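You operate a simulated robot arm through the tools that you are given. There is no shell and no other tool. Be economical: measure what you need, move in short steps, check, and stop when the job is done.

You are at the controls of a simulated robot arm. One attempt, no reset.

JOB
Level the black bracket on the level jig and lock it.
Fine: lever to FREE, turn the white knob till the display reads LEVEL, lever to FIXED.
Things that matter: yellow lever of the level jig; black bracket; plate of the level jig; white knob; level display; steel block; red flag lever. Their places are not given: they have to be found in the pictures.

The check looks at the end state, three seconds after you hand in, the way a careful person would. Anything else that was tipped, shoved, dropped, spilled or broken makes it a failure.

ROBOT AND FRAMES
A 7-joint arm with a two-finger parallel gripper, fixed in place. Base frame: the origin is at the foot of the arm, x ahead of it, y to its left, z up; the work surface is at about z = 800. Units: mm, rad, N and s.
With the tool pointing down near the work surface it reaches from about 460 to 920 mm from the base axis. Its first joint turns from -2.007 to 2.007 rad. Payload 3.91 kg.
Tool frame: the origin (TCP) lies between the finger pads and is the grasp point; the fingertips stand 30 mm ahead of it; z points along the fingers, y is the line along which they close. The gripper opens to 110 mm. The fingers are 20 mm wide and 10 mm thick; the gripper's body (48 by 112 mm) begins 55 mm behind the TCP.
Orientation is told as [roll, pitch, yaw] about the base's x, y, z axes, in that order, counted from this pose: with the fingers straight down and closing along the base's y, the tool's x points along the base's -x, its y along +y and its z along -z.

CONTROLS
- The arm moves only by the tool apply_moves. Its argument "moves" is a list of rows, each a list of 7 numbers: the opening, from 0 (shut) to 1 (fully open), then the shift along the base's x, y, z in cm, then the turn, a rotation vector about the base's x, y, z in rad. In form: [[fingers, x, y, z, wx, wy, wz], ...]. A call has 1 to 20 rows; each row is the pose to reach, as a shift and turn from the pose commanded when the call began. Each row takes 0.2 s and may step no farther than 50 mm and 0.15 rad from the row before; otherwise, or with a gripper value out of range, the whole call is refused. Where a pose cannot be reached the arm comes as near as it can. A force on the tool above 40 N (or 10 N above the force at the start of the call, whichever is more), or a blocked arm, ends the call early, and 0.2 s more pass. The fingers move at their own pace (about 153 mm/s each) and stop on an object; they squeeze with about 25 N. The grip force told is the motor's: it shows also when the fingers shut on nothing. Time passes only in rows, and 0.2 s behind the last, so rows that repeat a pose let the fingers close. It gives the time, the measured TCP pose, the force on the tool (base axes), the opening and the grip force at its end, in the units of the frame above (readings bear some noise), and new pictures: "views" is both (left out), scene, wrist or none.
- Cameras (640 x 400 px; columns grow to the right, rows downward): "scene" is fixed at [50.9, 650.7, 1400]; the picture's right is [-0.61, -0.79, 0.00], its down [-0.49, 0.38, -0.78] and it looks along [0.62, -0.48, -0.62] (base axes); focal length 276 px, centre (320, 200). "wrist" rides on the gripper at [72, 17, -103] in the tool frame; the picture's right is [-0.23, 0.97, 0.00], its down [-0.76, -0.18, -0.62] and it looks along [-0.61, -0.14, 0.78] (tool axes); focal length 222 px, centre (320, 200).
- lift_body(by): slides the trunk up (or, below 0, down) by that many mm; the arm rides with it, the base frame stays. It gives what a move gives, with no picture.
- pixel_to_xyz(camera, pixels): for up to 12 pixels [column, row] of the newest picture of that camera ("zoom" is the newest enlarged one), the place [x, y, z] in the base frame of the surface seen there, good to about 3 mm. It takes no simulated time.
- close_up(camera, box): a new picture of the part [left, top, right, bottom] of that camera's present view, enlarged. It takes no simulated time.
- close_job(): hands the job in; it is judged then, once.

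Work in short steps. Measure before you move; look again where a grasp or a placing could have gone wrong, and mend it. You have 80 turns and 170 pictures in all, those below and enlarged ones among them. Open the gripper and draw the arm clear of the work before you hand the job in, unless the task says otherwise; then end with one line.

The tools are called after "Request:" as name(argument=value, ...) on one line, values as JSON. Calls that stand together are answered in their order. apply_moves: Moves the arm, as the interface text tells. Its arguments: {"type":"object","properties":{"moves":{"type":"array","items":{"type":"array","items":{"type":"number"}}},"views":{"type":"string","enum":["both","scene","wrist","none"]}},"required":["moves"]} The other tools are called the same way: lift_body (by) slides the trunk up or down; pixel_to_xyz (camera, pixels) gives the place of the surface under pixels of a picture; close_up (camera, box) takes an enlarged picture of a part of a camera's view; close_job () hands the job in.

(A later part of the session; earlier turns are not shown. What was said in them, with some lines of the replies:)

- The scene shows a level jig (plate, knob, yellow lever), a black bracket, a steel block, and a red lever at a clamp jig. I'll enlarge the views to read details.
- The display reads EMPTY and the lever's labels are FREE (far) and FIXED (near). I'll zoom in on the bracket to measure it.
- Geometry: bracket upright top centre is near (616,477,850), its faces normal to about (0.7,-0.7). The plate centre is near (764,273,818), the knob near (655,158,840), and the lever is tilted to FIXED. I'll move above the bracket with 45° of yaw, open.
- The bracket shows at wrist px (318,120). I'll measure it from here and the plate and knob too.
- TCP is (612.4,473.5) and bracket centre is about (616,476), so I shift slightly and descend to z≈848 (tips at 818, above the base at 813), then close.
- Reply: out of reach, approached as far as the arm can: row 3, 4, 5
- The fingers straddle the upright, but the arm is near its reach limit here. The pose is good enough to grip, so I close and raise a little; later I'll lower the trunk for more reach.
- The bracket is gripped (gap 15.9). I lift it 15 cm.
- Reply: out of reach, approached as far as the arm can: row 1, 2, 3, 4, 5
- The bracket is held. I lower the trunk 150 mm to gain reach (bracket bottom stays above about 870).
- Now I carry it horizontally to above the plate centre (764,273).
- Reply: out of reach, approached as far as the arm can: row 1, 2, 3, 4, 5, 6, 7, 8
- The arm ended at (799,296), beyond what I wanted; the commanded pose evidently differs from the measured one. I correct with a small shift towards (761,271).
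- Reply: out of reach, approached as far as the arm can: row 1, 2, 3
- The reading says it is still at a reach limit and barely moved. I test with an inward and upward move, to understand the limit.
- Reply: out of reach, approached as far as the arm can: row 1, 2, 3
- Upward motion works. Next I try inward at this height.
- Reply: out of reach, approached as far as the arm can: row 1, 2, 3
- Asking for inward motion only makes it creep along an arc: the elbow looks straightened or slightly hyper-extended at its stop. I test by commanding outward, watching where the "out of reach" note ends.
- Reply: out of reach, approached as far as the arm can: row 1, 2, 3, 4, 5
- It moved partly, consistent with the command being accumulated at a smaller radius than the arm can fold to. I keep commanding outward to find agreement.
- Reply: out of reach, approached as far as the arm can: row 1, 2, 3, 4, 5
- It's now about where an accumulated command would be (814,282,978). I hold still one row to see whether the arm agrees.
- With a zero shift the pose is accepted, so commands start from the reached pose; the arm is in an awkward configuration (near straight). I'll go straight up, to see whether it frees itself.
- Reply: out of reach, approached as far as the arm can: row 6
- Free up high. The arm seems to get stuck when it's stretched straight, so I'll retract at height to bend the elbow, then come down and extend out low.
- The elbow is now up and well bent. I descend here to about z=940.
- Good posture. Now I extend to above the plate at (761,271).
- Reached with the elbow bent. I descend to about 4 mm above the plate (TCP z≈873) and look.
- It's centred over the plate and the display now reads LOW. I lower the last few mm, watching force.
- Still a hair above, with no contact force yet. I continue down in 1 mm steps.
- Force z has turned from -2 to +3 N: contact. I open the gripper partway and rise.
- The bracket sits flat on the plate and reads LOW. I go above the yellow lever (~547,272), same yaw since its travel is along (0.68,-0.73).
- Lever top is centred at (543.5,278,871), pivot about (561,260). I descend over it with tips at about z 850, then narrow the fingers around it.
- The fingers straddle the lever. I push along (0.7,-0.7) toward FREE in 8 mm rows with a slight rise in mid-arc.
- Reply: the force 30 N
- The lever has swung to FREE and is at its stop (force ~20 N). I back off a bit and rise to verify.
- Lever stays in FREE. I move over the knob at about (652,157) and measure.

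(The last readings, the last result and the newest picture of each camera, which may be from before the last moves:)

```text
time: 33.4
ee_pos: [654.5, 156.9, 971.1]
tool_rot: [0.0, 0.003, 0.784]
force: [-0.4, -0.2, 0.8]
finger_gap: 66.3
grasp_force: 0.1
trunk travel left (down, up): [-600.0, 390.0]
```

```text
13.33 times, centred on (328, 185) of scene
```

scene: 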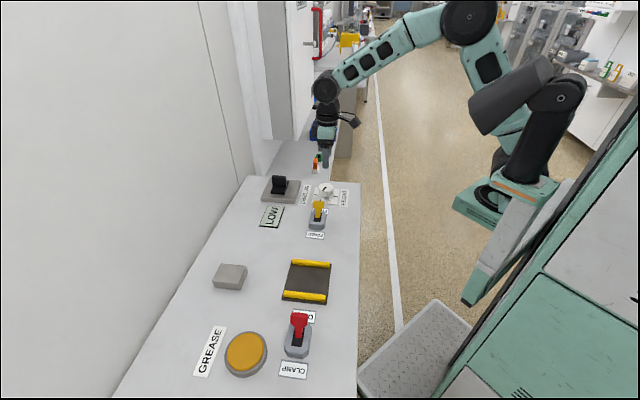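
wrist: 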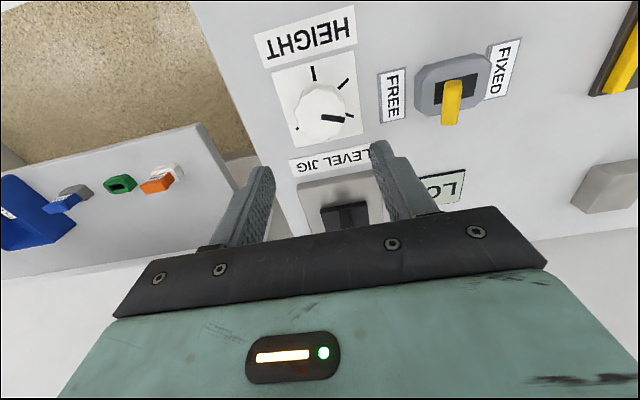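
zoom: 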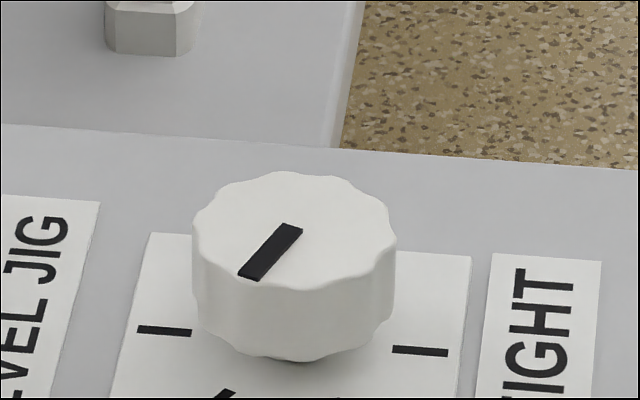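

I measure the knob rim from both views.

Request:
pixel_to_xyz(camera="zoom", pixels=[[205, 222], [388, 245], [290, 180], [285, 282], [297, 230], [240, 275], [298, 226]])

Request:
pixel_to_xyz(camera="wrist", pixels=[[298, 116], [343, 116], [320, 92], [320, 137], [320, 114], [341, 120]])

```text
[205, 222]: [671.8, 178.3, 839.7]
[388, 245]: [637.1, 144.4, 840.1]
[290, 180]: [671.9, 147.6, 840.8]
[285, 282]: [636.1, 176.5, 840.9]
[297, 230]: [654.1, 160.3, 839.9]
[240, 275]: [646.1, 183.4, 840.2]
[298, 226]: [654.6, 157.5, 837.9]
```

```text
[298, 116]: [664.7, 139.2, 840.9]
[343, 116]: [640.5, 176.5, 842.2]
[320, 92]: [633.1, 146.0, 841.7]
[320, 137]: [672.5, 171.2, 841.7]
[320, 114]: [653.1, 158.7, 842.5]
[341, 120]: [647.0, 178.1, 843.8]
```

Knob centre ≈ (653.5,160), diameter ≈50, top z 841. I descend with fingers at 66 mm gap to TCP z≈845 and close.

Request:
apply_moves(moves=[[0.65, -0.1, 0.3, -3, 0, 0, 0], [0.65, -0.1, 0.3, -6, 0, 0, 0], [0.65, -0.1, 0.3, -9, 0, 0, 0], [0.65, -0.1, 0.3, -11, 0, 0, 0], [0.65, -0.1, 0.3, -12.6, 0, 0, 0], [0.65, -0.1, 0.3, -12.6, 0, 0, 0]], views="wrist")

```text
time: 34.8
ee_pos: [651.0, 161.1, 846.2]
tool_rot: [0.0, 0.004, 0.786]
force: [-0.3, 0.3, -0.6]
finger_gap: 71.2
grasp_force: 0.0
trunk travel left (down, up): [-600.0, 390.0]
```

wrist: 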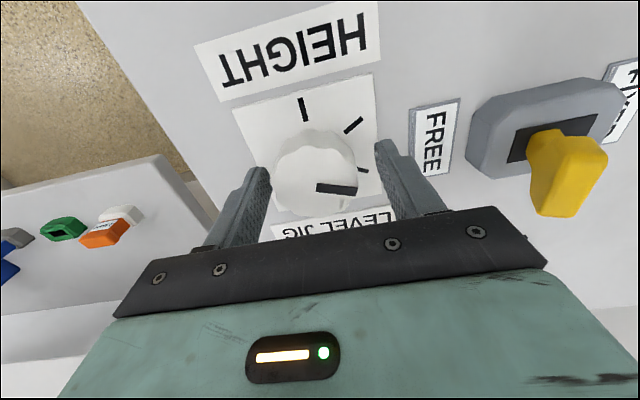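

The knob sits between the fingers. I close on it.

Request:
apply_moves(moves=[[0, 0, 0, 0, 0, 0, 0], [0, 0, 0, 0, 0, 0, 0], [0, 0, 0, 0, 0, 0, 0]], views="scene")

```text
time: 35.5
ee_pos: [652.9, 159.2, 846.7]
tool_rot: [-0.003, -0.001, 0.782]
force: [19.9, -14.7, -4.1]
finger_gap: 51.1
grasp_force: 44.9
trunk travel left (down, up): [-600.0, 390.0]
```

scene: 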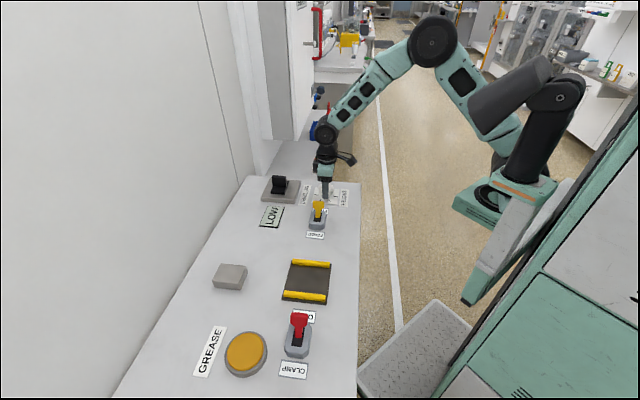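

Gripped, with a ~25 N side load because I'm off about 2 mm; I shift +2,-1.5 mm to relieve it and turn clockwise 0.3 rad.

Request:
apply_moves(moves=[[0, 0.2, -0.15, 0, 0, 0, 0], [0, 0.2, -0.15, 0, 0, 0, -0.1], [0, 0.2, -0.15, 0, 0, 0, -0.2], [0, 0.2, -0.15, 0, 0, 0, -0.3], [0, 0.2, -0.15, 0, 0, 0, -0.3]], views="wrist")

Request:
close_up(camera="scene", box=[256, 170, 352, 230])

```text
time: 36.8
ee_pos: [653.1, 159.0, 845.4]
tool_rot: [0.001, 0.002, 0.484]
force: [-7.0, -21.1, 20.6]
finger_gap: 51.1
grasp_force: 45.1
trunk travel left (down, up): [-600.0, 390.0]
```

wrist: 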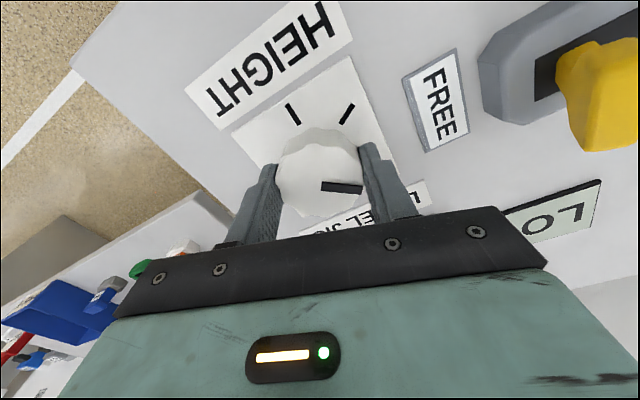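

```text
6.67 times, centred on (304, 200) of scene
```

zoom: 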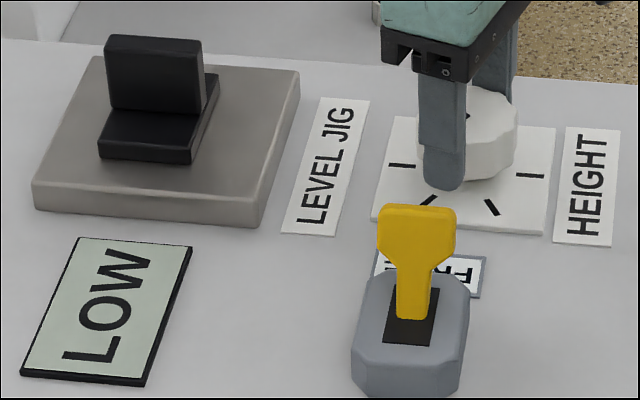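

The knob turned with the fingers; still LOW. I continue clockwise another 0.45 rad and watch plate and display.

Request:
apply_moves(moves=[[0, 0, -0.15, 0.1, 0, 0, -0.1], [0, 0, -0.15, 0.1, 0, 0, -0.2], [0, 0, -0.15, 0.1, 0, 0, -0.3], [0, 0, -0.15, 0.1, 0, 0, -0.4], [0, 0, -0.15, 0.1, 0, 0, -0.45]], views="none")

Request:
close_up(camera="scene", box=[256, 170, 352, 230])

```text
time: 38.0
ee_pos: [653.4, 158.6, 846.5]
tool_rot: [-0.001, 0.003, 0.034]
force: [-4.0, -0.2, -0.7]
finger_gap: 51.2
grasp_force: 44.9
trunk travel left (down, up): [-600.0, 390.0]
```

```text
6.67 times, centred on (304, 200) of scene
```

zoom: 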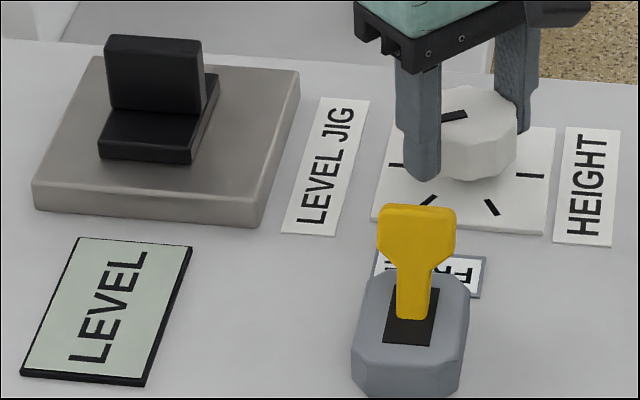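

The display reads LEVEL. I open carefully and rise.

Request:
apply_moves(moves=[[0.6, 0, 0, 0, 0, 0, 0], [0.6, 0, 0, 0, 0, 0, 0], [0.6, 0, 0, 3, 0, 0, 0], [0.6, 0, 0, 7, 0, 0, 0], [0.6, 0, 0, 11, 0, 0, 0], [0.6, 0, 0, 13, 0, 0, 0]], views="none")

Request:
close_up(camera="scene", box=[256, 170, 352, 230])

```text
time: 39.4
ee_pos: [655.2, 157.8, 977.0]
tool_rot: [-0.002, 0.002, 0.034]
force: [-0.2, -0.2, 0.1]
finger_gap: 66.2
grasp_force: 0.1
trunk travel left (down, up): [-600.0, 390.0]
```

```text
6.67 times, centred on (304, 200) of scene
```

zoom: 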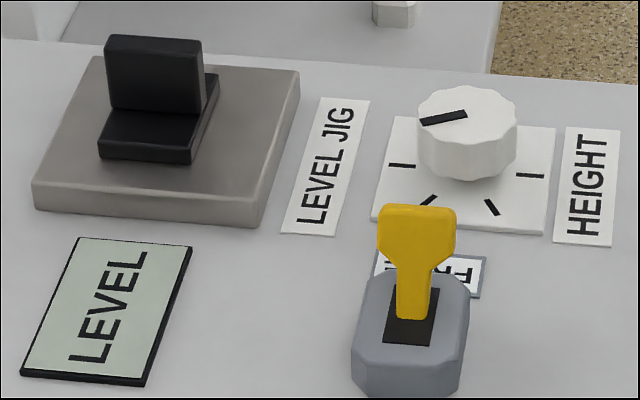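

LEVEL holds. I return above the lever with the 45° yaw and measure its handle.

Request:
apply_moves(moves=[[0.4, -1.5, 1.7, 0, 0, 0, 0.13], [0.4, -3, 3.4, 0, 0, 0, 0.26], [0.4, -4.5, 5, 0, 0, 0, 0.39], [0.4, -6, 6.7, 0, 0, 0, 0.52], [0.4, -7.6, 8.4, 0, 0, 0, 0.65], [0.4, -7.6, 8.4, 0, 0, 0, 0.75], [0.4, -7.6, 8.4, 0, 0, 0, 0.75]], views="wrist")

Request:
close_up(camera="wrist", box=[224, 60, 416, 180])

```text
time: 41.0
ee_pos: [578.3, 241.9, 976.8]
tool_rot: [-0.001, 0.002, 0.786]
force: [0.3, 0.1, 0.2]
finger_gap: 44.1
grasp_force: 0.1
trunk travel left (down, up): [-600.0, 390.0]
```

wrist: 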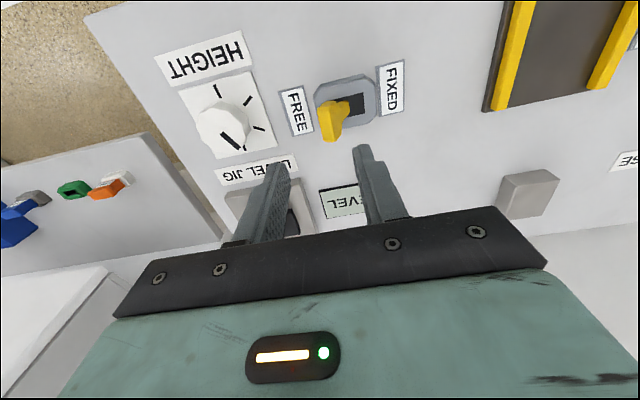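

```text
3.33 times, centred on (320, 120) of wrist
```

zoom: 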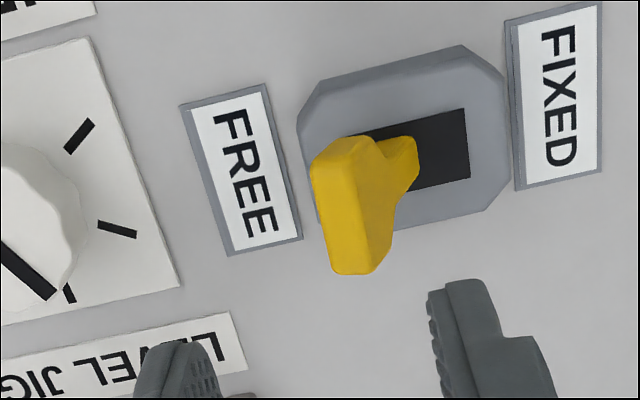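

Request:
pixel_to_xyz(camera="zoom", pixels=[[335, 165], [352, 262], [343, 210], [318, 210], [365, 205], [410, 165]])

```text
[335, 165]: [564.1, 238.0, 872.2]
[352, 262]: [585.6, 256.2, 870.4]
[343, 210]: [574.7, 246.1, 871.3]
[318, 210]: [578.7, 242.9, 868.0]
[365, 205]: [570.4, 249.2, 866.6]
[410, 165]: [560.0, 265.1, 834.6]
```

Handle top is at (574.5,246.5,871). I descend over it with tips at ~854.

Request:
apply_moves(moves=[[0.4, -0.4, 0.45, -3, 0, 0, 0], [0.4, -0.4, 0.45, -6, 0, 0, 0], [0.4, -0.4, 0.45, -9.4, 0, 0, 0], [0.3, -0.4, 0.45, -9.4, 0, 0, 0], [0.3, -0.4, 0.45, -9.4, 0, 0, 0]], views="wrist")

```text
time: 42.1
ee_pos: [571.6, 246.2, 883.4]
tool_rot: [0.0, 0.004, 0.785]
force: [-0.4, 0.2, -0.3]
finger_gap: 32.9
grasp_force: 0.0
trunk travel left (down, up): [-600.0, 390.0]
```

wrist: 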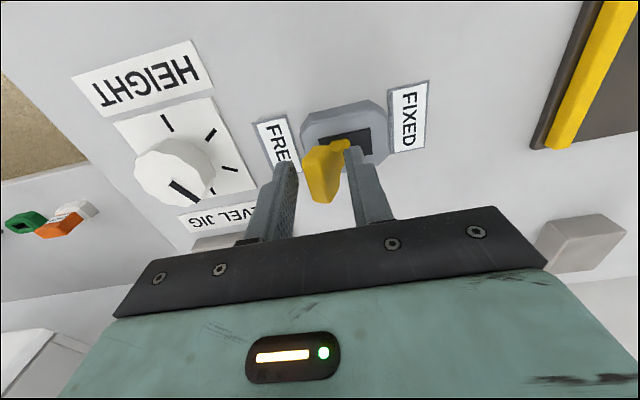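

The handle sits between the fingers. I push toward FIXED along (-0.7,0.7).

Request:
apply_moves(moves=[[0.3, -0.6, 0.6, 0.2, 0, 0, 0], [0.3, -1.2, 1.2, 0.4, 0, 0, 0], [0.3, -1.8, 1.8, 0.5, 0, 0, 0], [0.3, -2.4, 2.4, 0.4, 0, 0, 0], [0.3, -3.0, 3.0, 0.2, 0, 0, 0], [0.3, -3.6, 3.6, 0, 0, 0, 0], [0.3, -4.1, 4.1, -0.2, 0, 0, 0]], views="wrist")

Request:
close_up(camera="scene", box=[256, 180, 352, 240])

```text
time: 43.8
ee_pos: [537.4, 285.2, 883.1]
tool_rot: [-0.004, -0.003, 0.781]
force: [14.0, -21.0, 25.0]
finger_gap: 44.8
grasp_force: 12.7
trunk travel left (down, up): [-600.0, 390.0]
```

wrist: 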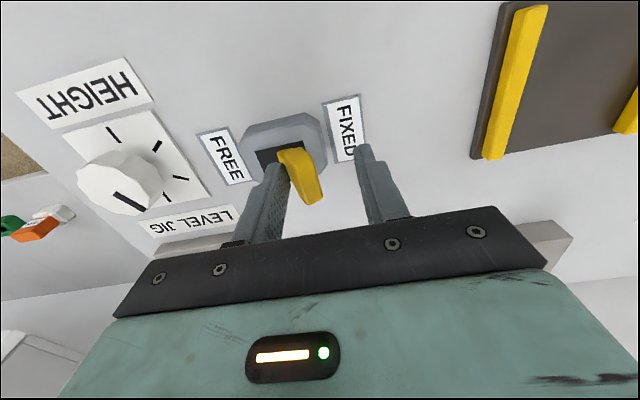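

```text
6.67 times, centred on (304, 210) of scene
```

zoom: 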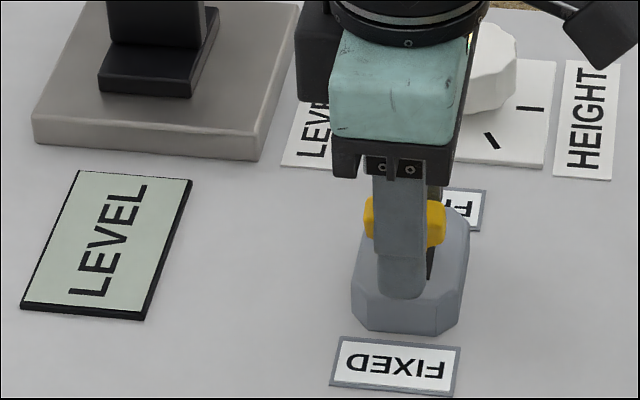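

Lever is back at FIXED against its stop, and LEVEL still shows. I back off, rise well clear, and retract.

Request:
apply_moves(moves=[[0.45, 0.5, -0.5, 0, 0, 0, 0], [0.5, 0.5, -0.5, 2, 0, 0, 0], [0.5, 0.5, -0.5, 6, 0, 0, 0], [0.5, 0.5, -0.5, 10, 0, 0, 0], [0.7, 0.5, -0.5, 14, 0, 0, 0], [1, 0, -3, 18, 0, 0, 0], [1, 0, -6, 21, 0, 0, 0], [1, 0, -9, 24, 0, 0, 0], [1, 0, -9, 24, 0, 0, 0], [1, 0, -9, 24, 0, 0, 0]])

Request:
close_up(camera="scene", box=[256, 170, 352, 230])

```text
time: 46.0
ee_pos: [533.4, 191.6, 1123.1]
tool_rot: [-0.001, 0.002, 0.785]
force: [0.2, -1.0, 0.4]
finger_gap: 109.9
grasp_force: 0.0
trunk travel left (down, up): [-600.0, 390.0]
```

scene: 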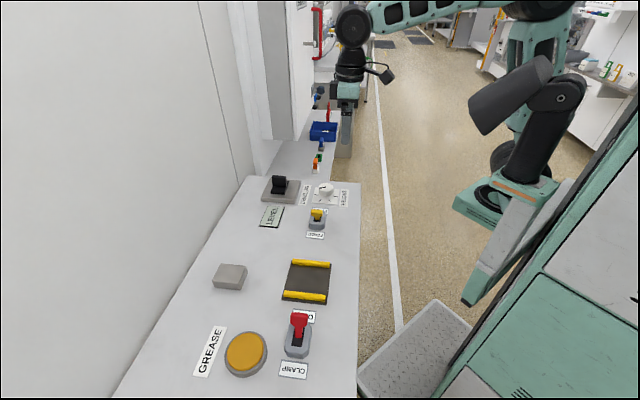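
wrist: 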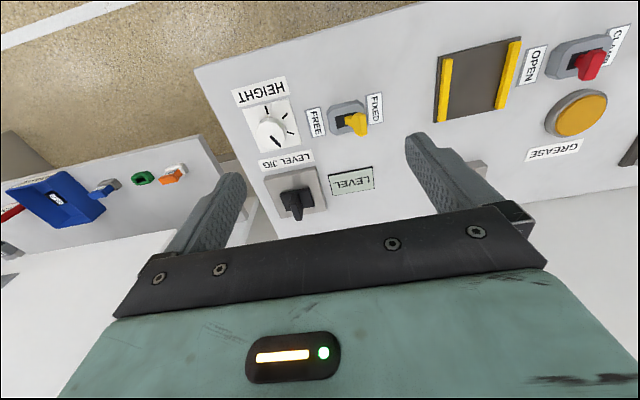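

```text
6.67 times, centred on (304, 200) of scene
```

zoom: 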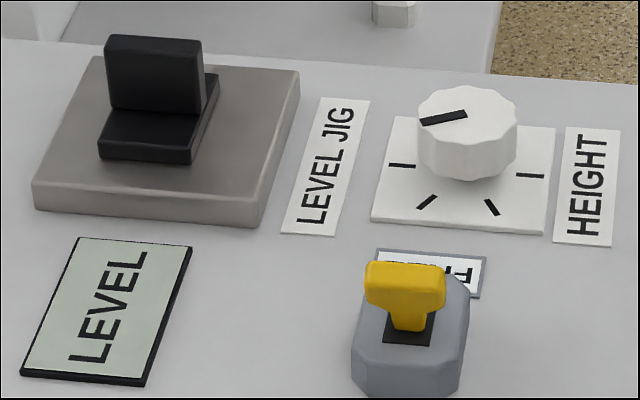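

The bracket is on the plate, the display reads LEVEL, and the lever is at FIXED exactly as at the start. The arm is clear with the gripper open, so I hand in.

Request:
close_job()

```text
The job is handed in.
```

The black bracket is on the level jig's plate, the display reads LEVEL, and the yellow lever is back at FIXED, with the arm clear and the gripper open; nothing else was moved.
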